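You operate a simulated robot arm through the tools that you are given. There is no shell and no other tool. Be economical: measure what you need, move in short steps, check, and stop when the job is done.

Carry out the task below with a simulated two-armed robot. There is one attempt and no reset: what you move stays moved.

TASK
Wipe up the spill on the left end of the steel bench with the rag and put it back.

It is judged by the outcome, as a careful person would: the job done as asked, and still so three seconds after it is handed in. It fails if anything else is knocked over, pushed out of place, dropped, spilled or broken.

THE ROBOT
Two 6-joint arms with two-finger grippers on one trunk, on a base that drives. Base frame: it is fixed to the floor where the robot stands at the start and does not move with it; the origin is under the middle of the robot, x ahead of it, y to its left, z up; the surface under the hand at the start is at about z = 760. Readings come in mm, rad, newtons and seconds.
The left shoulder is at the start at [70, 176, 1065], the right one opposite. With the tool pointing down near the work surface each hand reaches from about 480 to 800 mm from the robot's upright axis, wherever it stands, measured 20 degrees to its own side. Payload 2.45 kg a hand.
Tool frame (each hand has its own): the origin (TCP) lies between the finger pads and is the grasp point; the fingertips stand 26 mm ahead of it; z points along the fingers, y is the line along which they close. The gripper opens to 96 mm. The gripper's body begins 69 mm behind the TCP.
Orientation is told as [roll, pitch, yaw] about the base's x, y, z axes, in that order, counted from this pose: with the fingers straight down and closing along the base's y, the tool's x points along the base's -x, its y along +y and its z along -z.

THE INTERFACE
- The arms move only by the tool jog_arm. It takes "left_plan", "right_plan" or both (then of equal length, played together; a hand with none holds still); each is a list that holds one entry, the list of rows, each a list of 6 numbers: the shift along the tool's x, y, z in cm, then the turn, a rotation vector about the tool's x, y, z in rad. In form: [[[tx, ty, tz, rx, ry, rz], ...]]. A call has 1 to 12 rows; each row shifts and turns the commanded pose from where the row before left it, along the tool's axes as they then stand. "left_hand" and "right_hand" are, for a hand that has rows, the gripper command, from -1 (fully open) to 1 (shut), values between in proportion, set as the call begins (left out, the last holds). Each row takes 0.2 s and may step no farther than 50 mm and 0.15 rad from the row before; otherwise, or with a gripper value out of range, the whole call is refused. Where a pose cannot be reached the arm comes as near as it can. A force on the tool above 40 N (or 10 N above the force at the start of the call, whichever is more), or a blocked arm, ends the call early, and 0.2 s more pass. The fingers move at their own pace and stop on an object; they squeeze with about 42 N. The grip force told is the motor's: it shows also when the fingers shut on nothing. Time passes only in rows, and 0.2 s behind the last, so rows that do not move let the fingers close. It gives the time, the measured TCP pose, the force on the tool (base axes), the opening and the grip force at its end, in the units of the frame above (readings bear some noise), with the torque about the TCP (base axes, N m) and any sound that the robot's microphone picked up.
- Cameras (640 x 400 px; columns grow to the right, rows downward): "scene" is now at [127.7, 18.8, 1363.6]; the picture's right is [0.23, -0.97, 0.00], its down [-0.74, -0.18, -0.64] and it looks along [0.63, 0.15, -0.77] (base axes); focal length 287 px, centre (320, 200). "left" rides on the left gripper at [82, -3, -98] in its tool frame; the picture's right is [0.04, 1.00, 0.00], its down [-0.73, 0.03, -0.68] and it looks along [-0.68, 0.03, 0.73] (tool axes); focal length 256 px, centre (320, 200). "right" rides on the right gripper at [82, 3, -98] in its tool frame; the picture's right is [-0.04, 1.00, 0.00], its down [-0.73, -0.03, -0.68] and it looks along [-0.68, -0.03, 0.73] (tool axes); focal length 256 px, centre (320, 200). There is no depth. A picture from a camera that has moved, and an enlarged one, comes with that camera's place and axes in the base frame and with its lens.
- snapshot(camera): a new picture of that camera. It takes no simulated time.
- raise_lower(by): slides the trunk up (or, below 0, down) by that many mm; the arms and the scene camera ride with it, the base frame stays. It gives what a move gives, with no picture.
- base_move(legs): drives the robot by 1 to 6 legs, each [ahead, left, turn to the left] in mm, mm and rad, along the robot's own axes; the way and the turn of a leg run together, so that a leg with both is an arc; at most 1500 mm and 3.142 rad a leg. The arms and the cameras ride along, it lands a little off, and it stops where it bumps. It gives what a move gives.
- head_to(pan, tilt): turns the head with the scene camera to pan (to the left, within 1.501 rad either way) and tilt (down, from -0.506 to 1.204), counted from straight ahead of the robot. It gives what a move gives.
- close_up(camera, box): a new picture of the part [left, top, right, bottom] of that camera's present view, enlarged. It takes no simulated time.
- hand_in(): hands the job in; it is judged then, once.

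Work in short steps. Places have to be worked out from the pictures, the camera data and where the tool is seen: move nearer, look again, correct. Check each grasp and each placing, and mend what went wrong. You have 120 turns and 92 pictures in all, those below and enlarged ones among them. Open the grippers and draw the arms clear of the work before you hand the job in, unless the task says otherwise; then end with one line.

The tools are called after "Request:" as a command line: name --argument value ..., lists and objects as JSON in quotes. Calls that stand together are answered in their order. jog_arm: Moves the arms, as the interface text tells. Its arguments: {"type":"object","properties":{"left_plan":{"type":"array","items":{"type":"array","items":{"type":"array","items":{"type":"number"}}}},"left_hand":{"type":"number"},"right_plan":{"type":"array","items":{"type":"array","items":{"type":"array","items":{"type":"number"}}}},"right_hand":{"type":"number"}},"required":[]} The other tools are called the same way: raise_lower (by) slides the trunk up or down; base_move (legs) drives the base; head_to (pan, tilt) turns the head that bears the scene camera; snapshot (camera) takes a picture; close_up (camera, box) takes an enlarged picture of a part of a camera's view; hand_in () hands the job in.

At the start:

```text
time: 0.0
left_eef_pos: [503.4, 342.4, 1009.1]
left_ee_rot: [0.0, -0.002, 0.001]
left_ft_force: [1.2, -0.1, -0.4]
left_torque: [0.01, -0.05, 0.01]
left_gripper_width: 96.0
left_gripper_force: 0.1
right_eef_pos: [619.2, -183.5, 975.5]
right_ee_rot: [0.0, 0.001, 0.0]
right_ft_force: [-0.3, 0.2, -0.1]
right_torque: [0.01, 0.0, -0.05]
right_gripper_width: 96.1
right_gripper_force: 0.0
trunk travel left (down, up): [-550.0, 290.0]
robot x, y, heading: [0.8, 1.5, -0.001]
head pan, tilt: [0.236, 0.873]
```

scene: 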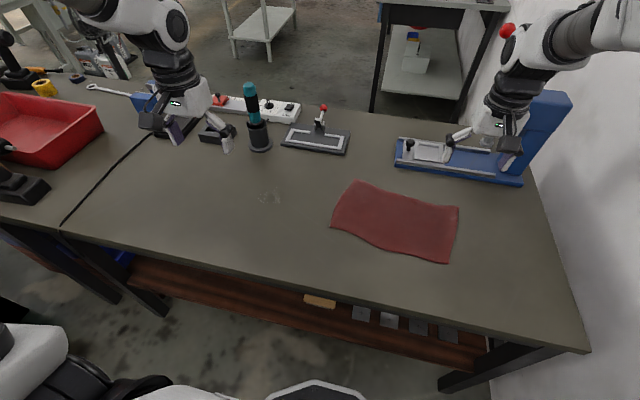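
right: 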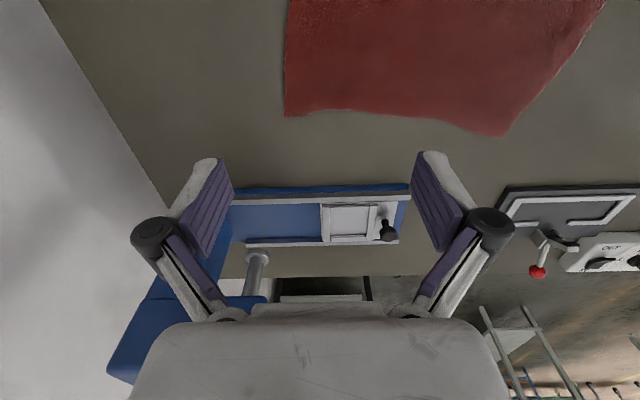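
left: 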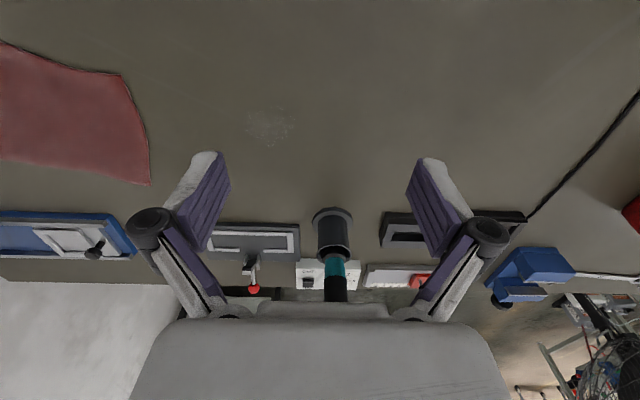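

I see the rag and a faint mark near scene (268,197). I look closer at it, and at the left part of the bench.

Request:
close_up --camera "scene" --box '[200, 150, 360, 250]'

Request:
head_to --pan 0.9 --tilt 0.6

Request:
snapshot --camera "scene"

```text
4.00 times, centred on (280, 200) of scene
camera zoom: at [127.7, 18.8, 1363.6], right [0.23, -0.97, 0.0], down [-0.74, -0.18, -0.64], along [0.63, 0.15, -0.77], focal length 1149 px, centre (480, 200)
```

zoom: 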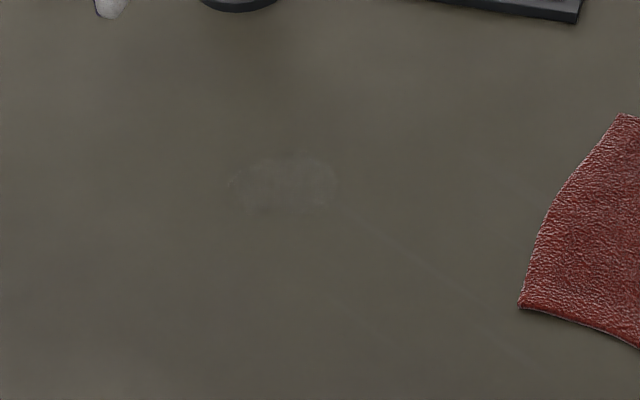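

```text
time: 1.0
left_eef_pos: [503.6, 342.5, 1009.3]
left_ee_rot: [0.0, -0.001, 0.0]
left_ft_force: [0.7, -0.2, -0.1]
left_torque: [-0.03, 0.0, 0.0]
left_gripper_width: 96.0
left_gripper_force: 0.1
right_eef_pos: [618.4, -183.6, 975.0]
right_ee_rot: [0.0, -0.001, 0.0]
right_ft_force: [-0.2, 0.4, 0.1]
right_torque: [0.02, -0.02, 0.0]
right_gripper_width: 95.9
right_gripper_force: 0.0
trunk travel left (down, up): [-550.0, 290.0]
robot x, y, heading: [-0.5, 6.7, -0.002]
head pan, tilt: [0.901, 0.6]
```

```text
87 pictures are left
camera scene: at [107.8, 70.1, 1386.2], right [0.78, -0.62, 0.0], down [-0.35, -0.44, -0.82], along [0.51, 0.65, -0.57], focal length 287 px, centre (320, 200)
```

scene: 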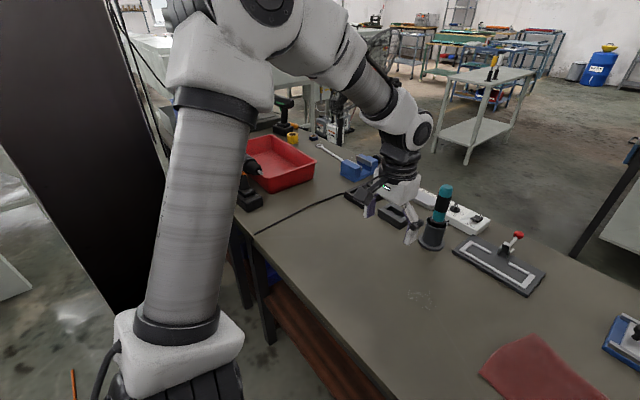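

The mark is near (604, 270). I check its appearance up close and look for other spill candidates farther left.

Request:
close_up --camera "left" --box '[190, 75, 350, 175]'

Request:
head_to --pan 0.6 --tilt 0.8

Request:
snapshot --camera "scene"

```text
4.00 times, centred on (270, 125) of left
camera zoom: at [422.0, 340.4, 1107.5], right [-0.04, 1.0, 0.0], down [0.73, 0.03, 0.68], along [0.68, 0.03, -0.73], focal length 1024 px, centre (520, 500)
```

zoom: 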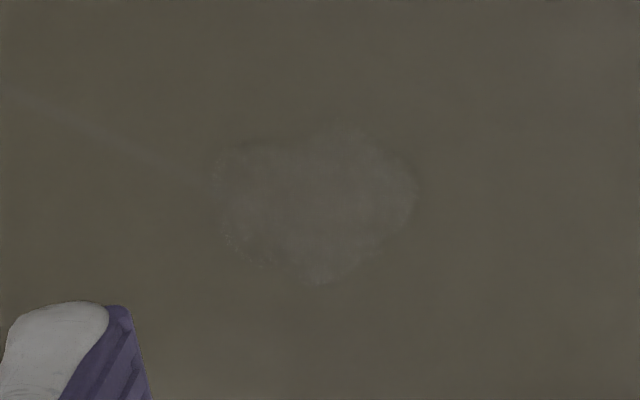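

```text
time: 1.8
left_eef_pos: [503.2, 342.7, 1008.5]
left_ee_rot: [0.0, -0.001, 0.0]
left_ft_force: [0.0, 0.1, -0.1]
left_torque: [-0.06, -0.04, -0.01]
left_gripper_width: 95.8
left_gripper_force: 0.0
right_eef_pos: [619.4, -183.3, 974.8]
right_ee_rot: [0.001, 0.0, -0.002]
right_ft_force: [0.8, 0.3, -0.6]
right_torque: [0.0, 0.0, 0.04]
right_gripper_width: 96.1
right_gripper_force: 0.1
trunk travel left (down, up): [-550.0, 290.0]
robot x, y, heading: [2.9, 0.3, -0.001]
head pan, tilt: [0.6, 0.799]
```

```text
85 pictures are left
camera scene: at [119.3, 46.5, 1369.4], right [0.57, -0.82, 0.0], down [-0.59, -0.41, -0.7], along [0.58, 0.39, -0.72], focal length 287 px, centre (320, 200)
```

scene: 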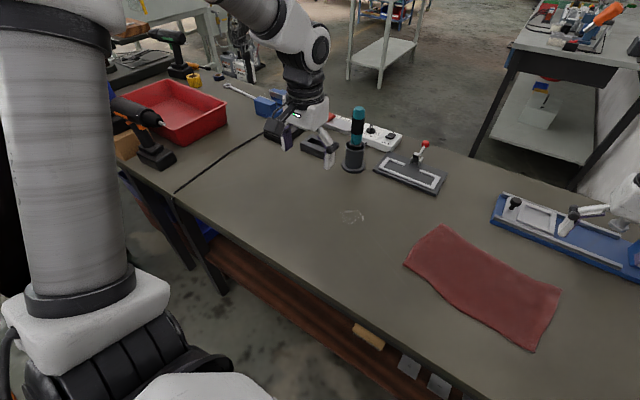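

The only spill visible is at about (604, 270), ~80 mm across, so the left hand covers it. The rag spans about (544,89)-(711,49)-(682,-230)-(508,-192); I take a closer look at how it lies.

Request:
close_up --camera "right" --box '[270, 0, 610, 150]'

Request:
close_up --camera "scene" --box '[390, 210, 580, 360]'

```text
1.88 times, centred on (440, 75) of right
camera zoom: at [537.0, -180.7, 1073.3], right [0.04, 1.0, 0.0], down [0.73, -0.03, 0.68], along [0.68, -0.03, -0.73], focal length 482 px, centre (94, 435)
```

zoom: 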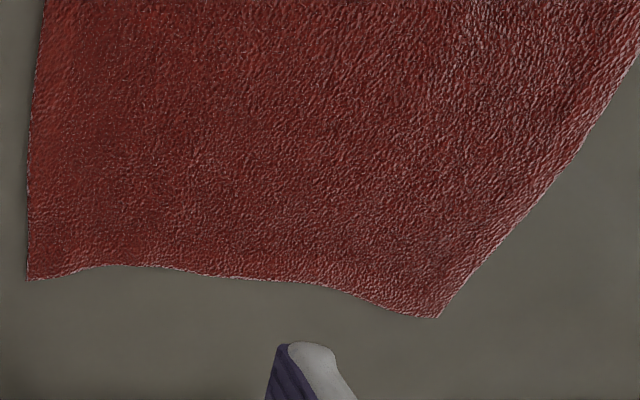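

```text
2.67 times, centred on (485, 285) of scene
camera zoom: at [119.3, 46.5, 1369.4], right [0.57, -0.82, 0.0], down [-0.59, -0.41, -0.7], along [0.58, 0.39, -0.72], focal length 766 px, centre (-120, -27)
```

zoom: 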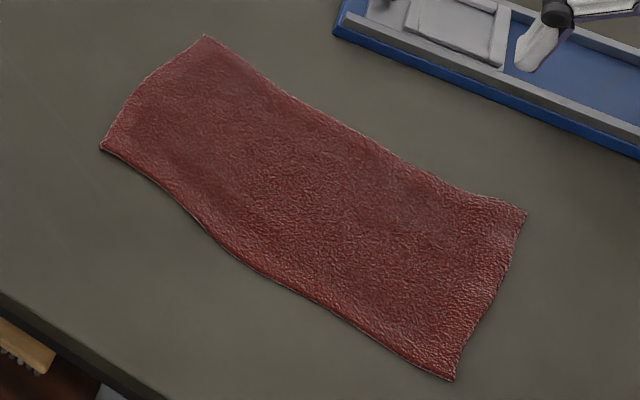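

The rag is a flat cloth. I bring the left hand at height over its middle-left, about (620,-20), for a look before descending.

Request:
jog_arm --left_plan '[[[-1.3, -4.02, 0, 0, 0, 0], [-1.3, -4.02, 0, 0, 0, 0], [-1.3, -4.02, 0, 0, 0, 0], [-1.3, -4.02, 0, 0, 0, 0], [-1.3, -4.02, 0, 0, 0, 0], [-1.3, -4.02, 1, 0, 0, 0], [-1.3, -4.02, 2, 0, 0, 0], [-1.3, -4.02, 3, 0, 0, 0], [-1.3, -4.02, 4, 0, 0, 0]]]' --left_hand -0.25

Request:
head_to --pan 0.15 --tilt 0.87

Request:
snapshot --camera "scene"

Request:
snapshot --camera "left"

```text
refused: row 8 steps farther than a row can; nothing moved
```

```text
time: 2.7
left_eef_pos: [503.3, 342.5, 1008.5]
left_ee_rot: [0.0, 0.001, 0.0]
left_ft_force: [-0.3, -0.5, -0.1]
left_torque: [0.01, -0.02, -0.02]
left_gripper_width: 95.9
left_gripper_force: 0.0
right_eef_pos: [619.6, -183.1, 975.6]
right_ee_rot: [-0.001, 0.001, 0.0]
right_ft_force: [-0.6, -0.2, -0.4]
right_torque: [0.01, -0.01, 0.02]
right_gripper_width: 96.1
right_gripper_force: 0.0
trunk travel left (down, up): [-550.0, 290.0]
robot x, y, heading: [1.4, -0.6, 0.003]
head pan, tilt: [0.15, 0.869]
```

```text
82 pictures are left
camera scene: at [129.1, 12.5, 1363.9], right [0.15, -0.99, 0.0], down [-0.76, -0.11, -0.65], along [0.64, 0.1, -0.76], focal length 287 px, centre (320, 200)
```

scene: 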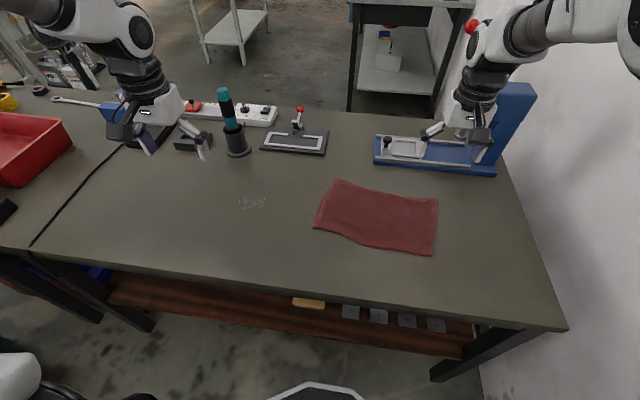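

```text
81 pictures are left
camera left: at [421.9, 340.4, 1107.5], right [-0.04, 1.0, 0.0], down [0.73, 0.03, 0.68], along [0.68, 0.03, -0.73], focal length 256 px, centre (320, 200)
```

left: 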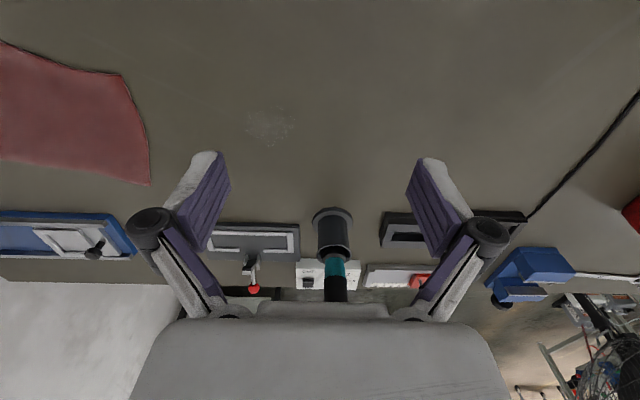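

The call was refused on step length; the row sizes are now within 50 mm, and I resend.

Request:
jog_arm --left_plan '[[[-1.2, -3.62, 0, 0, 0, 0], [-1.2, -3.62, 0, 0, 0, 0], [-1.2, -3.62, 0, 0, 0, 0], [-1.2, -3.62, 0, 0, 0, 0], [-1.2, -3.62, 1.5, 0, 0, 0], [-1.2, -3.62, 1.5, 0, 0, 0], [-1.2, -3.62, 2, 0, 0, 0], [-1.2, -3.62, 2, 0, 0, 0], [-1.2, -3.62, 2, 0, 0, 0], [-0.9, -3.62, 2, 0, 0, 0]]]' --left_hand -0.25

Request:
snapshot --camera "scene"

Request:
snapshot --camera "left"

```text
time: 4.9
left_eef_pos: [661.2, 27.5, 906.2]
left_ee_rot: [-0.006, 0.002, 0.009]
left_ft_force: [0.6, -0.5, -0.1]
left_torque: [0.01, 0.0, 0.01]
left_gripper_width: 59.8
left_gripper_force: 0.0
left hand out of reach, approached as far as the arm can: row 8, 9, 10
right_eef_pos: [618.9, -185.0, 973.6]
right_ee_rot: [-0.001, 0.002, 0.0]
right_ft_force: [0.1, 0.4, 0.0]
right_torque: [0.0, 0.02, -0.01]
right_gripper_width: 96.1
right_gripper_force: 0.0
trunk travel left (down, up): [-550.0, 290.0]
robot x, y, heading: [0.3, -0.5, 0.003]
head pan, tilt: [0.15, 0.869]
```

```text
80 pictures are left
camera scene: at [130.7, 11.7, 1363.7], right [0.15, -0.99, 0.0], down [-0.76, -0.11, -0.64], along [0.64, 0.1, -0.76], focal length 287 px, centre (320, 200)
```

scene: 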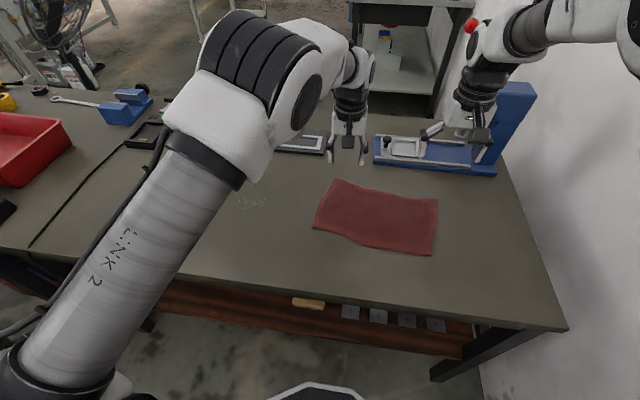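

```text
79 pictures are left
camera left: at [579.1, 24.7, 1004.0], right [-0.05, 1.0, -0.01], down [0.74, 0.04, 0.68], along [0.68, 0.03, -0.74], focal length 256 px, centre (320, 200)
```

left: 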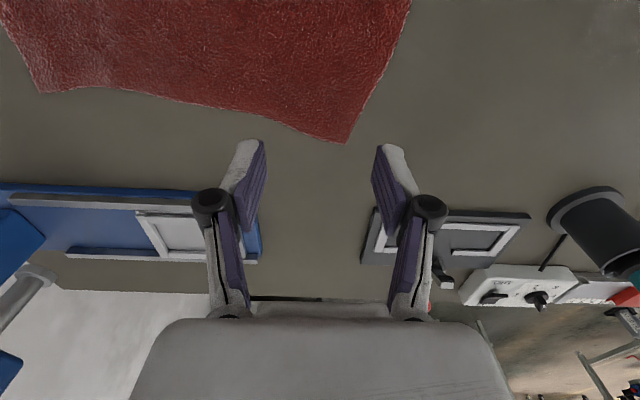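

The left arm runs out of inward swing around y≈27, so I'll likely need a base shift. I check the clearance to the wall on the right side and to things on the left.

Request:
head_to --pan -1.0 --tilt 0.7

Request:
snapshot --camera "scene"

Request:
head_to --pan 1.4 --tilt 0.6

Request:
snapshot --camera "scene"

```text
time: 6.3
left_eef_pos: [658.8, 28.3, 906.2]
left_ee_rot: [-0.008, 0.001, 0.01]
left_ft_force: [0.0, 0.4, -0.3]
left_torque: [0.0, 0.01, -0.03]
left_gripper_width: 60.0
left_gripper_force: 0.2
right_eef_pos: [618.6, -184.5, 974.8]
right_ee_rot: [0.0, -0.001, 0.0]
right_ft_force: [0.7, -0.1, 0.8]
right_torque: [-0.02, 0.01, -0.03]
right_gripper_width: 96.0
right_gripper_force: 0.0
trunk travel left (down, up): [-550.0, 290.0]
robot x, y, heading: [-2.7, 0.7, -0.002]
head pan, tilt: [-1.0, 0.7]
```

```text
78 pictures are left
camera scene: at [98.9, -70.7, 1377.6], right [-0.84, -0.54, 0.0], down [-0.35, 0.54, -0.76], along [0.41, -0.64, -0.64], focal length 287 px, centre (320, 200)
```

scene: 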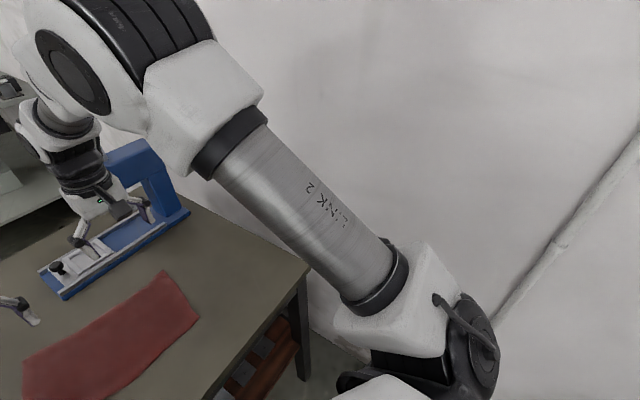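

```text
time: 8.5
left_eef_pos: [659.4, 27.9, 906.6]
left_ee_rot: [-0.01, 0.001, 0.011]
left_ft_force: [-0.4, 0.2, 1.6]
left_torque: [0.0, -0.01, 0.0]
left_gripper_width: 60.2
left_gripper_force: 0.0
right_eef_pos: [618.8, -184.3, 975.4]
right_ee_rot: [-0.002, 0.0, 0.0]
right_ft_force: [0.1, -0.4, 0.1]
right_torque: [-0.03, 0.01, 0.0]
right_gripper_width: 96.1
right_gripper_force: 0.1
trunk travel left (down, up): [-550.0, 290.0]
robot x, y, heading: [-0.9, 1.0, 0.002]
head pan, tilt: [1.4, 0.6]
```

```text
77 pictures are left
camera scene: at [68.0, 87.8, 1386.3], right [0.99, -0.17, 0.0], down [-0.1, -0.56, -0.83], along [0.14, 0.81, -0.56], focal length 287 px, centre (320, 200)
```

scene: 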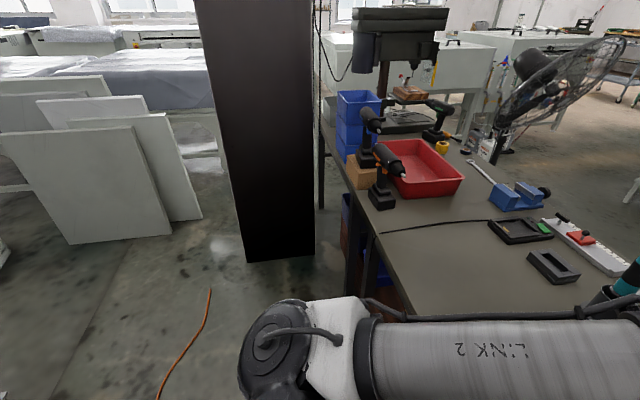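

The left side is open floor for over a metre, so I'll use the right hand and shift the base left. First I retrace the left arm to its start pose.

Request:
jog_arm --left_plan '[[[0.9, 3.62, -2, 0, 0, 0], [1.2, 3.62, -2, 0, 0, 0], [1.2, 3.62, -2, 0, 0, 0], [1.2, 3.62, -2, 0, 0, 0], [1.2, 3.62, -1.5, 0, 0, 0], [1.2, 3.62, -1.5, 0, 0, 0], [1.2, 3.62, -1, 0, 0, 0], [1.2, 3.62, -1, 0, 0, 0], [1.2, 3.62, -1, 0, 0, 0], [1.2, 3.62, 0, 0, 0, 0]]]'

Request:
head_to --pan 0.1 --tilt 0.87

Request:
base_move --legs '[[0, 110, 0]]'

Request:
snapshot --camera "scene"

```text
time: 10.7
left_eef_pos: [539.0, 386.8, 1040.5]
left_ee_rot: [-0.003, -0.001, 0.0]
left_ft_force: [-0.2, 0.5, 0.7]
left_torque: [-0.04, -0.01, -0.04]
left_gripper_width: 59.9
left_gripper_force: 0.1
right_eef_pos: [618.5, -182.0, 975.6]
right_ee_rot: [-0.002, 0.0, 0.0]
right_ft_force: [-0.5, 0.0, 0.8]
right_torque: [-0.08, 0.0, -0.01]
right_gripper_width: 95.9
right_gripper_force: 0.0
trunk travel left (down, up): [-550.0, 290.0]
robot x, y, heading: [3.4, -0.2, 0.0]
head pan, tilt: [1.4, 0.6]
```

```text
time: 12.2
left_eef_pos: [538.3, 385.4, 1042.4]
left_ee_rot: [0.0, 0.001, 0.0]
left_ft_force: [0.3, -0.7, 0.4]
left_torque: [-0.01, -0.04, -0.02]
left_gripper_width: 59.9
left_gripper_force: 0.1
right_eef_pos: [618.6, -184.5, 974.9]
right_ee_rot: [0.0, 0.002, 0.0]
right_ft_force: [-0.4, 0.5, -0.5]
right_torque: [0.0, -0.04, 0.0]
right_gripper_width: 96.1
right_gripper_force: 0.2
trunk travel left (down, up): [-550.0, 290.0]
robot x, y, heading: [-0.9, -1.1, -0.001]
head pan, tilt: [0.099, 0.869]
```

```text
time: 13.4
left_eef_pos: [538.8, 493.5, 1042.6]
left_ee_rot: [-0.003, 0.001, -0.002]
left_ft_force: [0.3, -0.3, 0.0]
left_torque: [0.0, 0.0, 0.0]
left_gripper_width: 60.0
left_gripper_force: 0.0
right_eef_pos: [617.7, -75.3, 975.0]
right_ee_rot: [-0.001, 0.0, -0.003]
right_ft_force: [0.4, -0.1, 0.1]
right_torque: [0.01, 0.02, 0.0]
right_gripper_width: 96.1
right_gripper_force: 0.1
trunk travel left (down, up): [-550.0, 290.0]
robot x, y, heading: [0.7, 110.5, 0.002]
head pan, tilt: [0.099, 0.869]
```

```text
76 pictures are left
camera scene: at [129.7, 117.9, 1363.9], right [0.1, -1.0, 0.0], down [-0.76, -0.07, -0.65], along [0.64, 0.06, -0.76], focal length 287 px, centre (320, 200)
```

scene: 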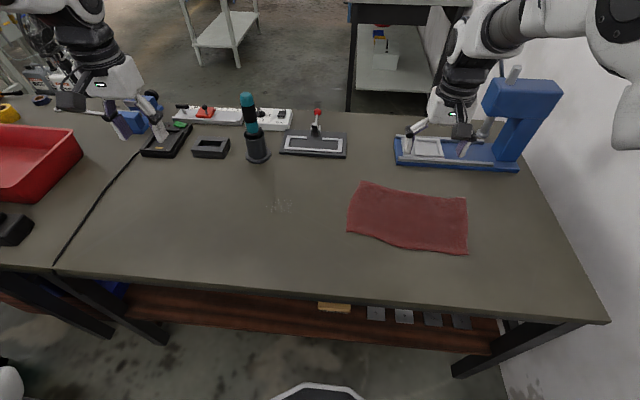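

The base moved cleanly. I bring the right hand to about (625, 25, 830) over the rag's left end, opening near 50 mm.

Request:
jog_arm --right_plan '[[[-0.2, 2.5, 2.5, 0, 0, 0], [-0.2, 2.5, 2.5, 0, 0, 0], [-0.2, 2.5, 2.5, 0, 0, 0], [-0.2, 2.5, 2.5, 0, 0, 0], [0, 0, 3, 0, 0, 0], [0, 0, 1.5, 0, 0, 0]]]' --right_hand -0.04

Request:
snapshot --camera "scene"

Request:
snapshot --camera "right"

```text
time: 14.8
left_eef_pos: [538.6, 494.4, 1042.9]
left_ee_rot: [0.001, -0.001, -0.001]
left_ft_force: [0.2, 0.4, 0.0]
left_torque: [0.02, 0.0, -0.02]
left_gripper_width: 59.9
left_gripper_force: 0.1
right_eef_pos: [626.8, 24.8, 830.8]
right_ee_rot: [-0.001, 0.0, -0.001]
right_ft_force: [-0.4, 0.5, -0.5]
right_torque: [0.01, -0.01, 0.0]
right_gripper_width: 50.0
right_gripper_force: 0.1
trunk travel left (down, up): [-550.0, 290.0]
robot x, y, heading: [3.4, 110.1, -0.0]
head pan, tilt: [0.099, 0.869]
```

```text
75 pictures are left
camera scene: at [129.9, 117.9, 1363.9], right [0.1, -1.0, 0.0], down [-0.76, -0.07, -0.65], along [0.64, 0.06, -0.76], focal length 287 px, centre (320, 200)
```

scene: 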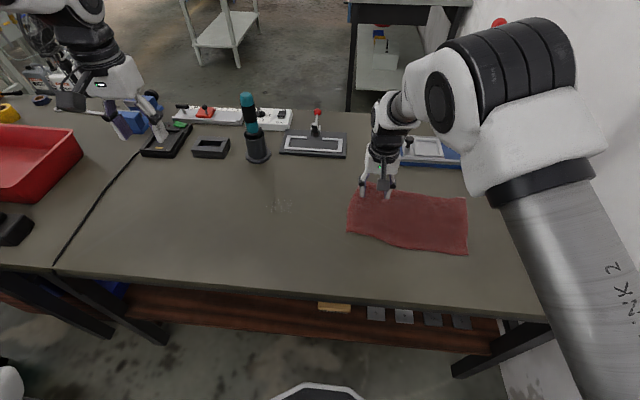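

```text
74 pictures are left
camera right: at [545.4, 28.6, 928.7], right [0.04, 1.0, 0.0], down [0.73, -0.03, 0.68], along [0.68, -0.03, -0.73], focal length 256 px, centre (320, 200)
```

right: 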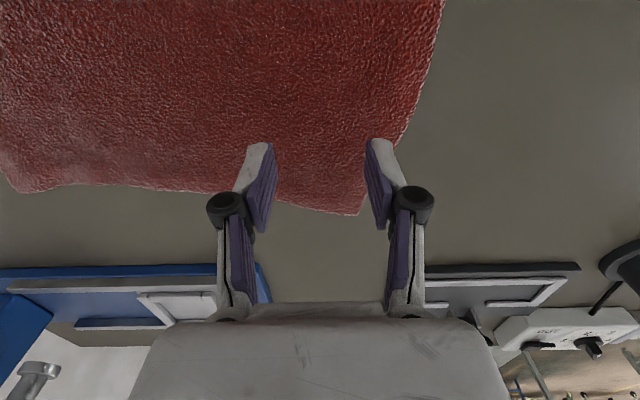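

The rag's left edge is at y≈76 for x=630, so both fingers (y≈10–60) will land on cloth. I descend slowly to contact.

Request:
jog_arm --right_plan '[[[0, 1, 2, 0, 0, 0], [0, 0, 1, 0, 0, 0], [0, 0, 0.7, 0, 0, 0], [0, 0, 0.4, 0, 0, 0], [0, 0, 0.3, 0, 0, 0], [0, 0, 0, 0, 0, 0]]]'

Request:
snapshot --camera "right"

```text
time: 16.2
left_eef_pos: [537.5, 493.6, 1042.5]
left_ee_rot: [-0.002, -0.003, -0.001]
left_ft_force: [-0.5, 0.1, -0.3]
left_torque: [0.02, 0.01, -0.01]
left_gripper_width: 59.8
left_gripper_force: 0.1
right_eef_pos: [627.8, 35.6, 787.1]
right_ee_rot: [0.0, -0.002, -0.002]
right_ft_force: [-0.1, 0.8, 10.1]
right_torque: [-0.01, 0.05, -0.02]
right_gripper_width: 48.8
right_gripper_force: 0.1
trunk travel left (down, up): [-550.0, 290.0]
robot x, y, heading: [-0.1, 108.1, -0.005]
head pan, tilt: [0.099, 0.869]
```

```text
73 pictures are left
camera right: at [545.0, 38.6, 885.4], right [0.04, 1.0, 0.0], down [0.73, -0.03, 0.68], along [0.68, -0.03, -0.73], focal length 256 px, centre (320, 200)
```

right: 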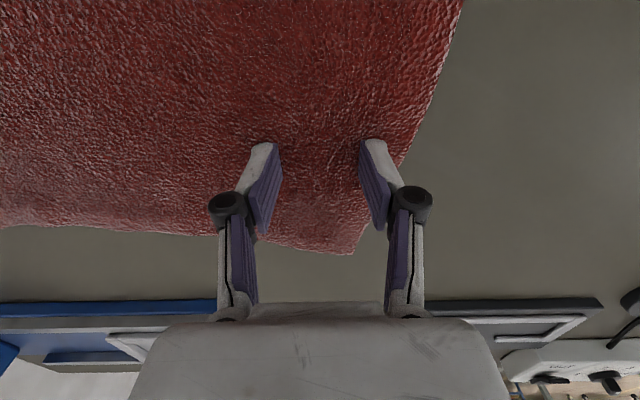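

Contact at 10 N. I close the fingers in place to gather a fold.

Request:
jog_arm --right_plan '[[[0, 0, 0.1, 0, 0, 0], [0, 0, 0, 0, 0, 0], [0, 0, 0, 0, 0, 0], [0, 0, 0, 0, 0, 0]]]' --right_hand 1

Request:
snapshot --camera "right"

```text
time: 17.2
left_eef_pos: [537.2, 494.4, 1044.4]
left_ee_rot: [-0.001, -0.002, -0.003]
left_ft_force: [-0.4, -0.3, -0.1]
left_torque: [-0.02, 0.02, -0.01]
left_gripper_width: 59.8
left_gripper_force: 0.0
right_eef_pos: [624.7, 35.9, 788.1]
right_ee_rot: [0.0, -0.007, -0.002]
right_ft_force: [6.1, 0.5, 38.7]
right_torque: [-0.1, 0.02, 0.06]
right_gripper_width: 5.1
right_gripper_force: 34.3
trunk travel left (down, up): [-550.0, 290.0]
robot x, y, heading: [-0.2, 107.1, -0.003]
head pan, tilt: [0.099, 0.869]
```

```text
72 pictures are left
camera right: at [543.1, 39.2, 886.4], right [0.04, 1.0, 0.0], down [0.73, -0.03, 0.68], along [0.68, -0.03, -0.73], focal length 256 px, centre (320, 200)
```

right: 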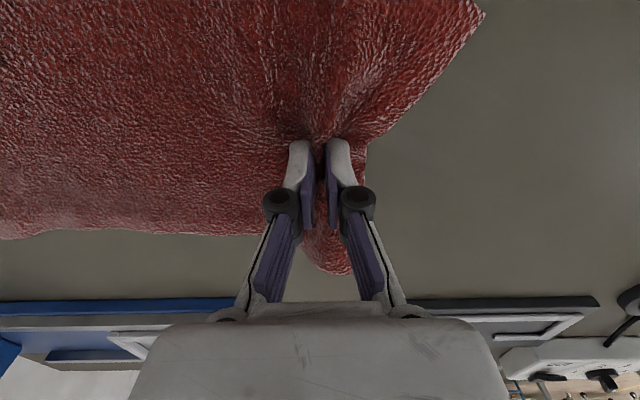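

The fold is firmly pinched (5 mm, 34 N). I ease up 8 mm and drive the base left 235 mm so the rag trails to the spill.

Request:
jog_arm --right_plan '[[[0, 0, -0.4, 0, 0, 0], [0, 0, -0.4, 0, 0, 0], [0, 0, 0, 0, 0, 0]]]'

Request:
base_move --legs '[[0, 120, 0]]'

Request:
snapshot --camera "scene"

```text
time: 18.0
left_eef_pos: [540.0, 494.2, 1041.9]
left_ee_rot: [0.0, 0.001, -0.002]
left_ft_force: [-0.5, 0.5, 0.1]
left_torque: [-0.01, 0.0, -0.01]
left_gripper_width: 60.1
left_gripper_force: 0.0
right_eef_pos: [625.7, 34.1, 792.4]
right_ee_rot: [0.001, 0.001, -0.001]
right_ft_force: [-1.1, 0.1, 5.1]
right_torque: [0.0, 0.05, 0.01]
right_gripper_width: 4.9
right_gripper_force: 33.2
trunk travel left (down, up): [-550.0, 290.0]
robot x, y, heading: [3.1, 108.2, -0.003]
head pan, tilt: [0.099, 0.869]
```

```text
time: 19.2
left_eef_pos: [539.8, 612.6, 1042.6]
left_ee_rot: [-0.002, 0.001, -0.004]
left_ft_force: [0.3, 1.2, 0.2]
left_torque: [-0.05, 0.0, -0.02]
left_gripper_width: 60.1
left_gripper_force: 0.1
right_eef_pos: [627.7, 154.2, 792.3]
right_ee_rot: [0.001, 0.001, -0.004]
right_ft_force: [0.0, 0.0, 2.6]
right_torque: [-0.01, 0.0, 0.02]
right_gripper_width: 4.7
right_gripper_force: 33.3
trunk travel left (down, up): [-550.0, 290.0]
robot x, y, heading: [-1.0, 231.3, -0.003]
head pan, tilt: [0.099, 0.869]
```

```text
71 pictures are left
camera scene: at [129.5, 237.7, 1363.9], right [0.1, -1.0, 0.0], down [-0.76, -0.07, -0.65], along [0.64, 0.06, -0.76], focal length 287 px, centre (320, 200)
```

scene: 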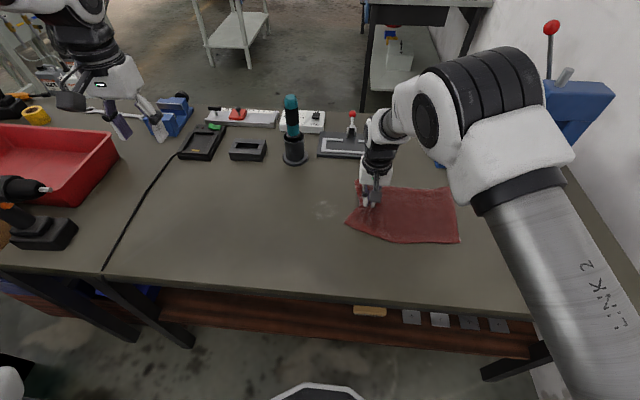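

The rag drags along flat. I drive another 120 mm left so the pinch sits on the spill.

Request:
base_move --legs '[[0, 120, 0]]'

Request:
snapshot --camera "scene"

Request:
snapshot --camera "right"

```text
time: 20.4
left_eef_pos: [539.8, 730.9, 1042.3]
left_ee_rot: [0.0, 0.001, -0.002]
left_ft_force: [-0.4, -0.2, 0.4]
left_torque: [-0.02, 0.01, 0.0]
left_gripper_width: 60.2
left_gripper_force: 0.0
right_eef_pos: [628.7, 272.2, 793.1]
right_ee_rot: [-0.001, 0.001, -0.003]
right_ft_force: [0.0, -0.7, 2.2]
right_torque: [-0.05, -0.06, 0.01]
right_gripper_width: 4.7
right_gripper_force: 33.0
trunk travel left (down, up): [-550.0, 290.0]
robot x, y, heading: [-0.5, 347.5, 0.004]
head pan, tilt: [0.099, 0.869]
```

```text
70 pictures are left
camera scene: at [129.8, 355.7, 1363.9], right [0.1, -1.0, 0.0], down [-0.76, -0.08, -0.65], along [0.64, 0.06, -0.76], focal length 287 px, centre (320, 200)
```

scene: 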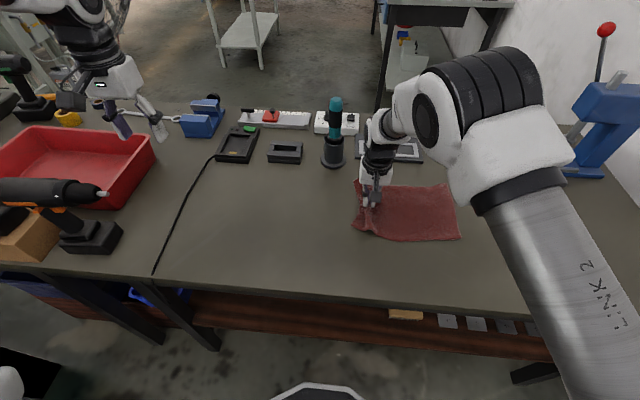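

```text
69 pictures are left
camera right: at [546.1, 275.7, 891.0], right [0.04, 1.0, 0.0], down [0.73, -0.03, 0.68], along [0.68, -0.03, -0.73], focal length 256 px, centre (320, 200)
```

right: 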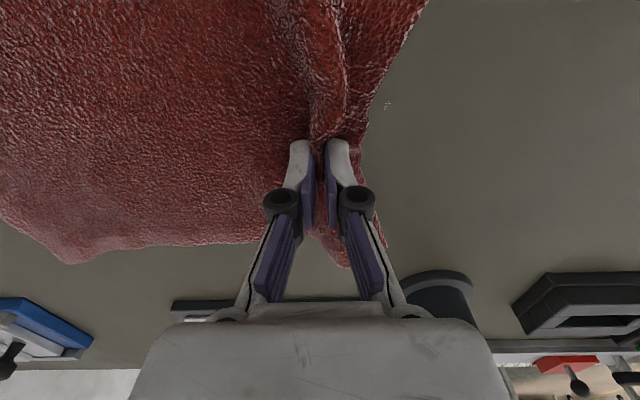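

Most of the spill is already gone under the drag, with a trace at the left edge. I press gently and stroke over the spill area by arm.

Request:
jog_arm --right_plan '[[[0, 0, 0.4, 0, 0, 0], [1.5, 0, 0, 0, 0, 0], [0.7, 1.5, 0, 0, 0, 0], [0, 2, 0, 0, 0, 0], [1.5, 0, 0, 0, 0, 0], [0, -2, 0, 0, 0, 0], [0, -2, 0, 0, 0, 0], [0, -2, 0, 0, 0, 0], [-1.5, 0, 0, 0, 0, 0], [0, 2, 0, 0, 0, 0], [0, 2, 0, 0, 0, 0], [0, 2.5, 0, 0, 0, 0]]]'

Request:
snapshot --camera "right"

```text
time: 23.0
left_eef_pos: [537.9, 731.1, 1043.7]
left_ee_rot: [0.001, -0.001, -0.002]
left_ft_force: [0.1, 0.1, -0.5]
left_torque: [-0.03, -0.03, -0.01]
left_gripper_width: 59.8
left_gripper_force: 0.1
right_eef_pos: [621.5, 288.6, 789.3]
right_ee_rot: [-0.001, -0.003, -0.002]
right_ft_force: [-1.6, -5.3, 19.9]
right_torque: [-0.21, -0.01, 0.02]
right_gripper_width: 4.7
right_gripper_force: 33.7
right hand out of reach, approached as far as the arm can: row 3, 4, 5
trunk travel left (down, up): [-550.0, 290.0]
robot x, y, heading: [0.3, 347.4, -0.003]
head pan, tilt: [0.099, 0.869]
```

```text
68 pictures are left
camera right: at [540.2, 292.0, 887.4], right [0.04, 1.0, 0.0], down [0.73, -0.03, 0.68], along [0.68, -0.03, -0.73], focal length 256 px, centre (320, 200)
```

right: 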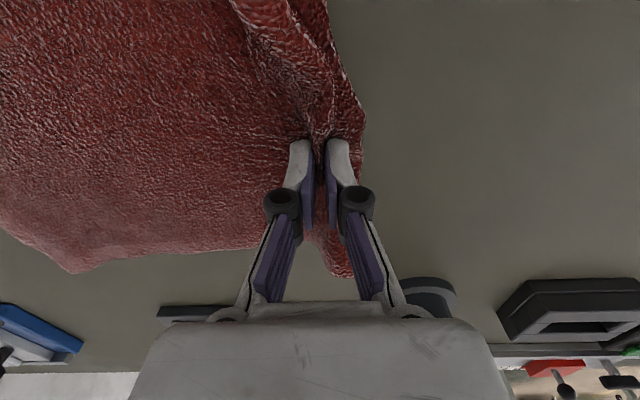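

The left edge now looks clean, but the arm was near its inward limit. I shift the base 70 mm more left, and do another set of strokes over x 580–630, y 235–320.

Request:
jog_arm --right_plan '[[[0, 0, -0.3, 0, 0, 0]]]'

Request:
base_move --legs '[[0, 60, 0]]'

Request:
jog_arm --right_plan '[[[1, -1.5, 0.3, 0, 0, 0], [1, -2, 0, 0, 0, 0], [0, -2, 0, 0, 0, 0], [0, -2, 0, 0, 0, 0], [0, -2, 0, 0, 0, 0], [1.5, 0, 0, 0, 0, 0], [0, 2.5, 0, 0, 0, 0], [0, 2.5, 0, 0, 0, 0], [0, 2.5, 0, 0, 0, 0], [1.5, 0, 0, 0, 0, 0], [0, -2.5, 0, 0, 0, 0], [0, -2.5, 0, 0, 0, 0]]]'

Request:
snapshot --camera "right"

Request:
snapshot --camera "scene"

```text
time: 23.4
left_eef_pos: [539.6, 732.0, 1042.5]
left_ee_rot: [0.001, -0.001, -0.001]
left_ft_force: [-0.4, 0.4, -0.1]
left_torque: [-0.05, 0.0, 0.03]
left_gripper_width: 60.3
left_gripper_force: 0.0
right_eef_pos: [622.2, 289.7, 790.8]
right_ee_rot: [-0.001, 0.001, -0.001]
right_ft_force: [-0.3, -2.0, 6.0]
right_torque: [-0.09, 0.02, -0.01]
right_gripper_width: 5.0
right_gripper_force: 33.5
trunk travel left (down, up): [-550.0, 290.0]
robot x, y, heading: [-2.9, 347.4, -0.001]
head pan, tilt: [0.099, 0.869]
```

```text
time: 24.4
left_eef_pos: [538.1, 792.8, 1042.3]
left_ee_rot: [-0.001, -0.001, 0.001]
left_ft_force: [0.4, 0.3, -0.3]
left_torque: [-0.06, 0.01, 0.03]
left_gripper_width: 60.0
left_gripper_force: 0.1
right_eef_pos: [623.8, 349.5, 791.1]
right_ee_rot: [-0.002, 0.002, 0.001]
right_ft_force: [0.8, -0.7, 2.2]
right_torque: [-0.06, -0.02, 0.0]
right_gripper_width: 4.9
right_gripper_force: 33.4
trunk travel left (down, up): [-550.0, 290.0]
robot x, y, heading: [-2.3, 408.5, -0.001]
head pan, tilt: [0.099, 0.869]
```

```text
time: 26.6
left_eef_pos: [536.6, 792.2, 1042.9]
left_ee_rot: [0.0, -0.005, -0.001]
left_ft_force: [0.2, 0.4, -0.6]
left_torque: [0.04, 0.02, 0.01]
left_gripper_width: 60.0
left_gripper_force: 0.1
right_eef_pos: [581.6, 323.7, 789.6]
right_ee_rot: [0.013, -0.002, -0.015]
right_ft_force: [-3.7, 4.7, 20.6]
right_torque: [0.13, 0.07, 0.05]
right_gripper_width: 4.8
right_gripper_force: 33.2
right hand out of reach, approached as far as the arm can: row 10
trunk travel left (down, up): [-550.0, 290.0]
robot x, y, heading: [1.5, 406.6, -0.001]
head pan, tilt: [0.099, 0.869]
stopped in row 10 (right hand): the force on the tool passed its limit at 43 N (the readings are from after the stop); the commanded pose is now the measured one
```

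```text
67 pictures are left
camera right: at [499.6, 326.7, 887.1], right [0.05, 1.0, 0.01], down [0.73, -0.05, 0.68], along [0.68, -0.03, -0.73], focal length 256 px, centre (320, 200)
```

right: 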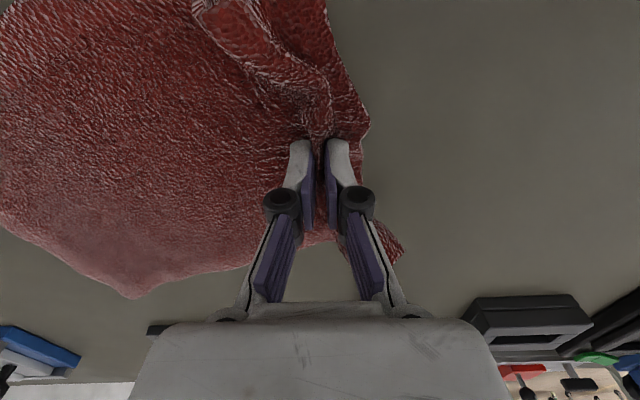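

```text
66 pictures are left
camera scene: at [127.2, 415.9, 1364.2], right [0.1, -1.0, 0.0], down [-0.76, -0.08, -0.65], along [0.64, 0.06, -0.76], focal length 287 px, centre (320, 200)
```

scene: 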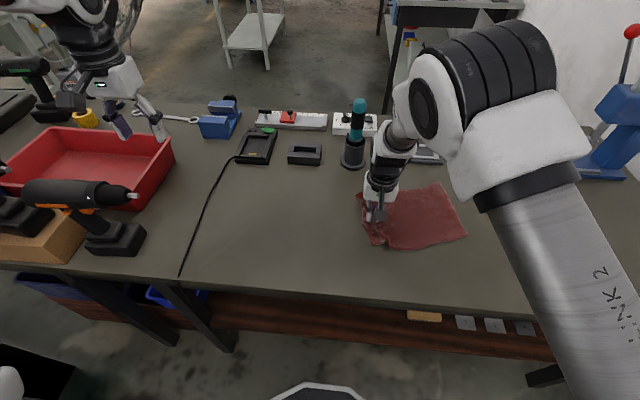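

The strokes covered the spot. I ease up, release the fold, rise, and look to plan dragging the rag back by its right end.

Request:
jog_arm --right_plan '[[[0, 0, -0.3, 0, 0, 0], [0, 0, 0, 0, 0, 0], [0, 0, -2, 0, 0, 0], [0, 0, -4, 0, 0, 0], [0, -4, -2, 0, 0, 0], [0, -4, -2, 0, 0, 0], [0, -4, -1, 0, 0, 0], [0, -4, 0, 0, 0, 0], [0, -4, 0, 0, 0, 0]]]' --right_hand -0.04

Request:
snapshot --camera "right"

Request:
snapshot --camera "scene"

```text
time: 28.6
left_eef_pos: [539.1, 790.1, 1042.7]
left_ee_rot: [0.001, 0.0, 0.002]
left_ft_force: [0.7, -1.5, -0.9]
left_torque: [0.0, 0.02, -0.01]
left_gripper_width: 60.1
left_gripper_force: 0.0
right_eef_pos: [582.6, 118.6, 896.0]
right_ee_rot: [0.013, 0.0, -0.011]
right_ft_force: [-0.3, -1.2, 0.7]
right_torque: [0.0, 0.04, -0.01]
right_gripper_width: 49.9
right_gripper_force: 0.1
trunk travel left (down, up): [-550.0, 290.0]
robot x, y, heading: [0.2, 404.0, -0.0]
head pan, tilt: [0.099, 0.869]
```

```text
65 pictures are left
camera right: at [501.1, 122.4, 994.7], right [0.05, 1.0, 0.01], down [0.73, -0.05, 0.68], along [0.68, -0.03, -0.74], focal length 256 px, centre (320, 200)
```

right: 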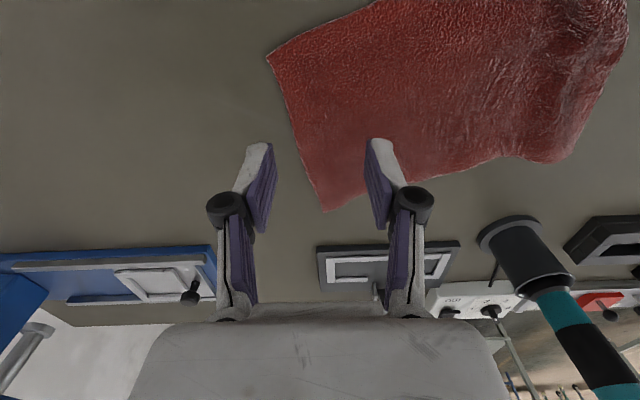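

```text
64 pictures are left
camera scene: at [130.2, 413.0, 1363.9], right [0.1, -1.0, 0.0], down [-0.76, -0.07, -0.65], along [0.64, 0.07, -0.76], focal length 287 px, centre (320, 200)
```

scene: 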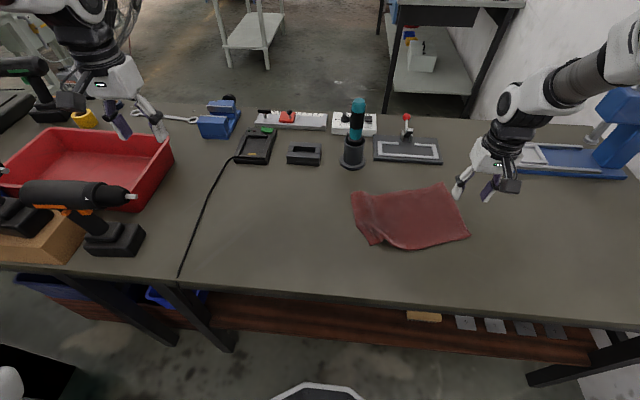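

The rag lies from right edge ~(731,118)/(554,86) to the left ~(677,378)/(507,328). I'll pinch it at about (633,148), 45 mm in from its right edge.

Request:
jog_arm --right_plan '[[[-2.5, 1.5, 2, 0, 0, 0], [-2.5, 1.5, 2, 0, 0, 0], [0, 0, 2.5, 0, 0, 0], [0, 0, 1.5, 0, 0, 0]]]'

Request:
snapshot --camera "right"

```text
time: 29.6
left_eef_pos: [540.7, 792.0, 1041.3]
left_ee_rot: [-0.001, 0.0, -0.001]
left_ft_force: [0.5, 0.4, 0.7]
left_torque: [-0.04, 0.02, -0.03]
left_gripper_width: 60.2
left_gripper_force: 0.1
right_eef_pos: [632.3, 152.3, 816.7]
right_ee_rot: [0.011, 0.002, -0.011]
right_ft_force: [-0.3, -0.5, -0.1]
right_torque: [0.01, 0.0, 0.03]
right_gripper_width: 50.0
right_gripper_force: 0.1
trunk travel left (down, up): [-550.0, 290.0]
robot x, y, heading: [2.9, 403.6, -0.003]
head pan, tilt: [0.099, 0.869]
```

```text
63 pictures are left
camera right: at [551.2, 155.4, 915.7], right [0.05, 1.0, 0.01], down [0.73, -0.05, 0.68], along [0.68, -0.03, -0.74], focal length 256 px, centre (320, 200)
```

right: 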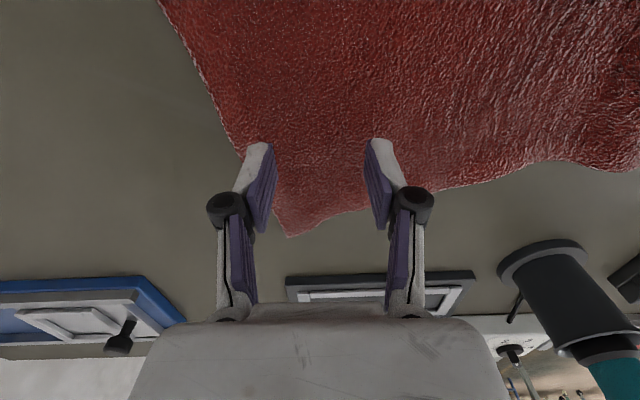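

Both fingers land on the cloth after a small shift left. I descend to contact and close.

Request:
jog_arm --right_plan '[[[0, 0.8, 1.2, 0, 0, 0], [0, 0, 0.8, 0, 0, 0], [0, 0, 0.5, 0, 0, 0], [0, 0, 0.4, 0, 0, 0], [0, 0, 0, 0, 0, 0]]]'

Request:
jog_arm --right_plan '[[[0, 0, 0.1, 0, 0, 0], [0, 0, 0, 0, 0, 0], [0, 0, 0, 0, 0, 0], [0, 0, 0, 0, 0, 0]]]' --right_hand 1

Request:
snapshot --camera "right"

```text
time: 30.8
left_eef_pos: [539.3, 791.0, 1042.9]
left_ee_rot: [-0.001, 0.0, 0.0]
left_ft_force: [0.3, -0.3, -0.3]
left_torque: [-0.05, -0.03, 0.0]
left_gripper_width: 59.9
left_gripper_force: 0.1
right_eef_pos: [631.5, 162.0, 788.7]
right_ee_rot: [0.011, 0.003, -0.013]
right_ft_force: [-1.3, 0.8, 2.4]
right_torque: [-0.03, 0.03, -0.01]
right_gripper_width: 50.2
right_gripper_force: 0.1
trunk travel left (down, up): [-550.0, 290.0]
robot x, y, heading: [0.7, 406.3, -0.005]
head pan, tilt: [0.099, 0.869]
```

```text
time: 31.8
left_eef_pos: [539.2, 793.8, 1043.0]
left_ee_rot: [-0.002, -0.002, -0.001]
left_ft_force: [-0.3, -1.3, 0.5]
left_torque: [0.02, 0.0, 0.0]
left_gripper_width: 60.0
left_gripper_force: 0.1
right_eef_pos: [630.7, 161.1, 789.2]
right_ee_rot: [0.01, -0.002, -0.012]
right_ft_force: [4.0, -0.2, 18.2]
right_torque: [0.01, -0.03, -0.01]
right_gripper_width: 4.8
right_gripper_force: 33.7
trunk travel left (down, up): [-550.0, 290.0]
robot x, y, heading: [-0.6, 405.3, 0.002]
head pan, tilt: [0.099, 0.869]
```

```text
62 pictures are left
camera right: at [548.9, 164.8, 887.1], right [0.05, 1.0, 0.01], down [0.73, -0.05, 0.68], along [0.68, -0.03, -0.73], focal length 256 px, centre (320, 200)
```

right: 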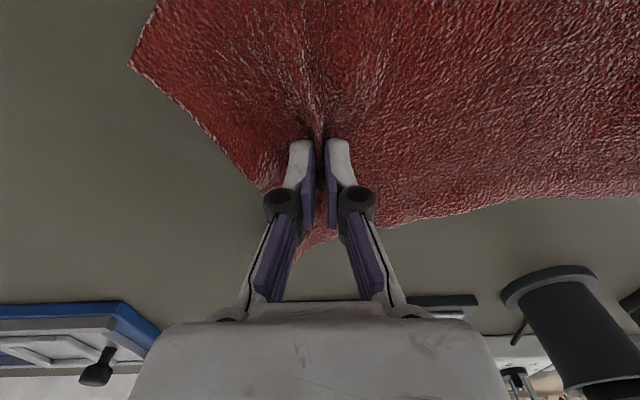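

Pinched again (4.8 mm). I ease up and drag right 180 mm, then check the spill site.

Request:
jog_arm --right_plan '[[[0, 0, -0.4, 0, 0, 0], [0, 0, 0, 0, 0, 0]]]'

Request:
base_move --legs '[[0, -190, 0]]'

Request:
snapshot --camera "scene"

Request:
snapshot --camera "left"

```text
time: 32.4
left_eef_pos: [538.4, 791.7, 1042.0]
left_ee_rot: [-0.002, -0.002, 0.0]
left_ft_force: [-0.7, -0.3, 0.6]
left_torque: [0.0, -0.01, -0.02]
left_gripper_width: 60.0
left_gripper_force: 0.0
right_eef_pos: [629.9, 160.1, 791.6]
right_ee_rot: [0.011, 0.003, -0.01]
right_ft_force: [-0.2, 0.8, 1.6]
right_torque: [0.01, -0.01, 0.02]
right_gripper_width: 4.5
right_gripper_force: 34.2
trunk travel left (down, up): [-550.0, 290.0]
robot x, y, heading: [-2.2, 407.4, -0.004]
head pan, tilt: [0.099, 0.869]
```

```text
time: 33.9
left_eef_pos: [540.0, 597.3, 1041.3]
left_ee_rot: [-0.001, -0.001, -0.005]
left_ft_force: [1.0, -0.8, 0.0]
left_torque: [0.05, -0.01, -0.01]
left_gripper_width: 59.9
left_gripper_force: 0.0
right_eef_pos: [628.2, -35.8, 790.5]
right_ee_rot: [0.011, 0.002, -0.019]
right_ft_force: [0.9, 0.0, 0.4]
right_torque: [-0.02, 0.04, 0.02]
right_gripper_width: 5.1
right_gripper_force: 33.7
trunk travel left (down, up): [-550.0, 290.0]
robot x, y, heading: [0.2, 220.2, -0.011]
head pan, tilt: [0.099, 0.869]
```

```text
61 pictures are left
camera scene: at [129.9, 221.7, 1363.8], right [0.09, -1.0, 0.0], down [-0.76, -0.07, -0.65], along [0.64, 0.06, -0.76], focal length 287 px, centre (320, 200)
```

scene: 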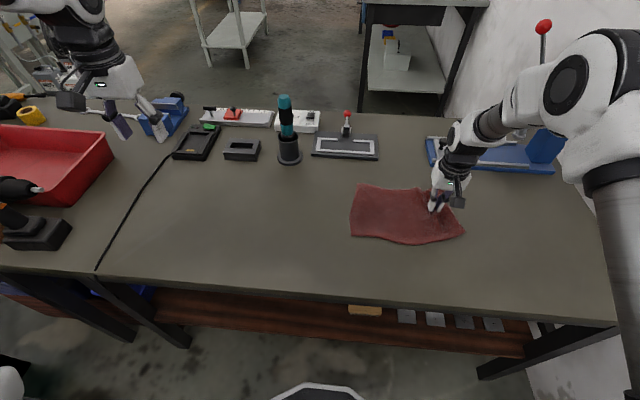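

```text
60 pictures are left
camera left: at [459.3, 594.7, 1140.3], right [-0.03, 1.0, 0.0], down [0.73, 0.03, 0.68], along [0.68, 0.02, -0.73], focal length 256 px, centre (320, 200)
```

left: 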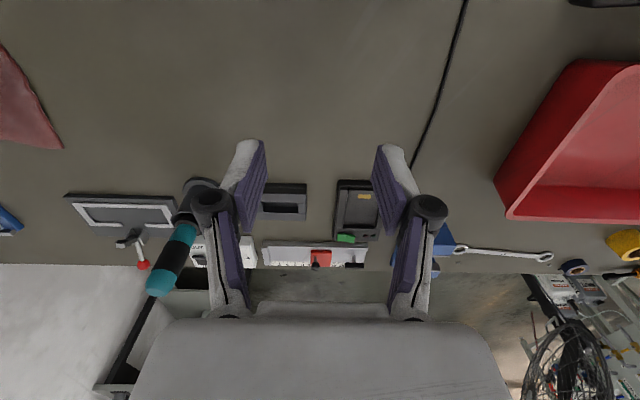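

The bench at the spill site (scene ≈ (317,210)) looks clean; I zoom in to verify.

Request:
close_up --camera "scene" --box '[240, 165, 360, 240]'

Request:
close_up --camera "left" --box '[0, 0, 240, 150]'

```text
5.33 times, centred on (300, 202) of scene
camera zoom: at [129.9, 221.7, 1363.8], right [0.09, -1.0, 0.0], down [-0.76, -0.07, -0.65], along [0.64, 0.06, -0.76], focal length 1532 px, centre (427, 187)
```

zoom: 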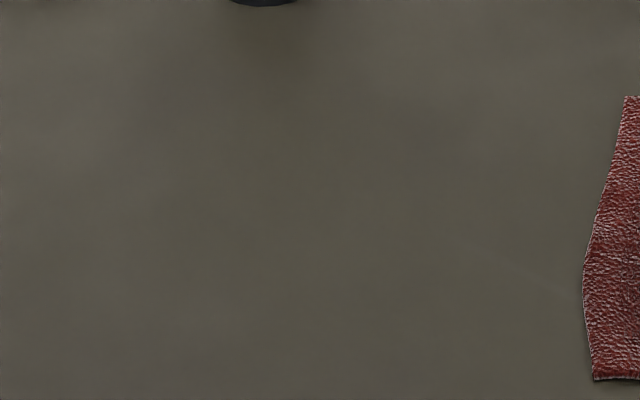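

```text
2.67 times, centred on (120, 75) of left
camera zoom: at [459.3, 594.7, 1140.3], right [-0.03, 1.0, 0.0], down [0.73, 0.03, 0.68], along [0.68, 0.02, -0.73], focal length 683 px, centre (853, 533)
```

zoom: 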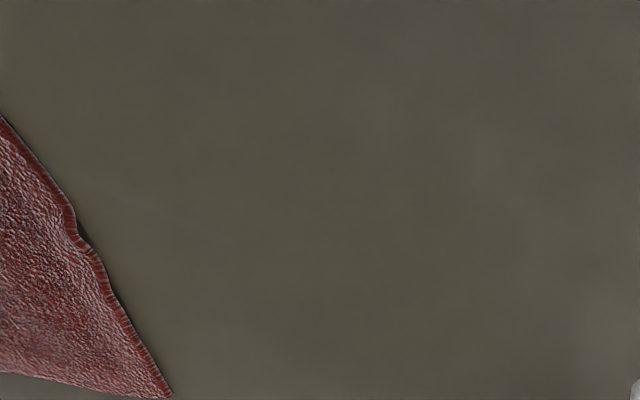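

The spill is gone. I drag the rag the rest of the way home: 130 mm right and 25 mm back, correcting the slight heading.

Request:
base_move --legs '[[-22, -130, 0.01]]'

Request:
snapshot --camera "scene"

```text
time: 35.2
left_eef_pos: [515.5, 473.3, 1042.5]
left_ee_rot: [0.001, 0.0, 0.007]
left_ft_force: [-0.1, -0.3, 0.0]
left_torque: [-0.01, -0.04, 0.0]
left_gripper_width: 59.9
left_gripper_force: 0.0
right_eef_pos: [609.8, -157.9, 790.7]
right_ee_rot: [0.011, 0.001, -0.006]
right_ft_force: [0.3, 2.2, 0.7]
right_torque: [-0.06, 0.01, 0.0]
right_gripper_width: 4.6
right_gripper_force: 33.4
trunk travel left (down, up): [-550.0, 290.0]
robot x, y, heading: [-23.1, 86.9, 0.003]
head pan, tilt: [0.099, 0.869]
```

```text
57 pictures are left
camera scene: at [108.0, 94.1, 1363.8], right [0.1, -0.99, 0.0], down [-0.76, -0.08, -0.65], along [0.64, 0.07, -0.76], focal length 287 px, centre (320, 200)
```

scene: 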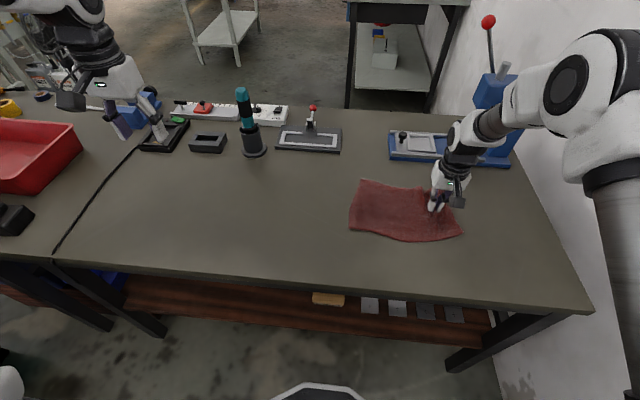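

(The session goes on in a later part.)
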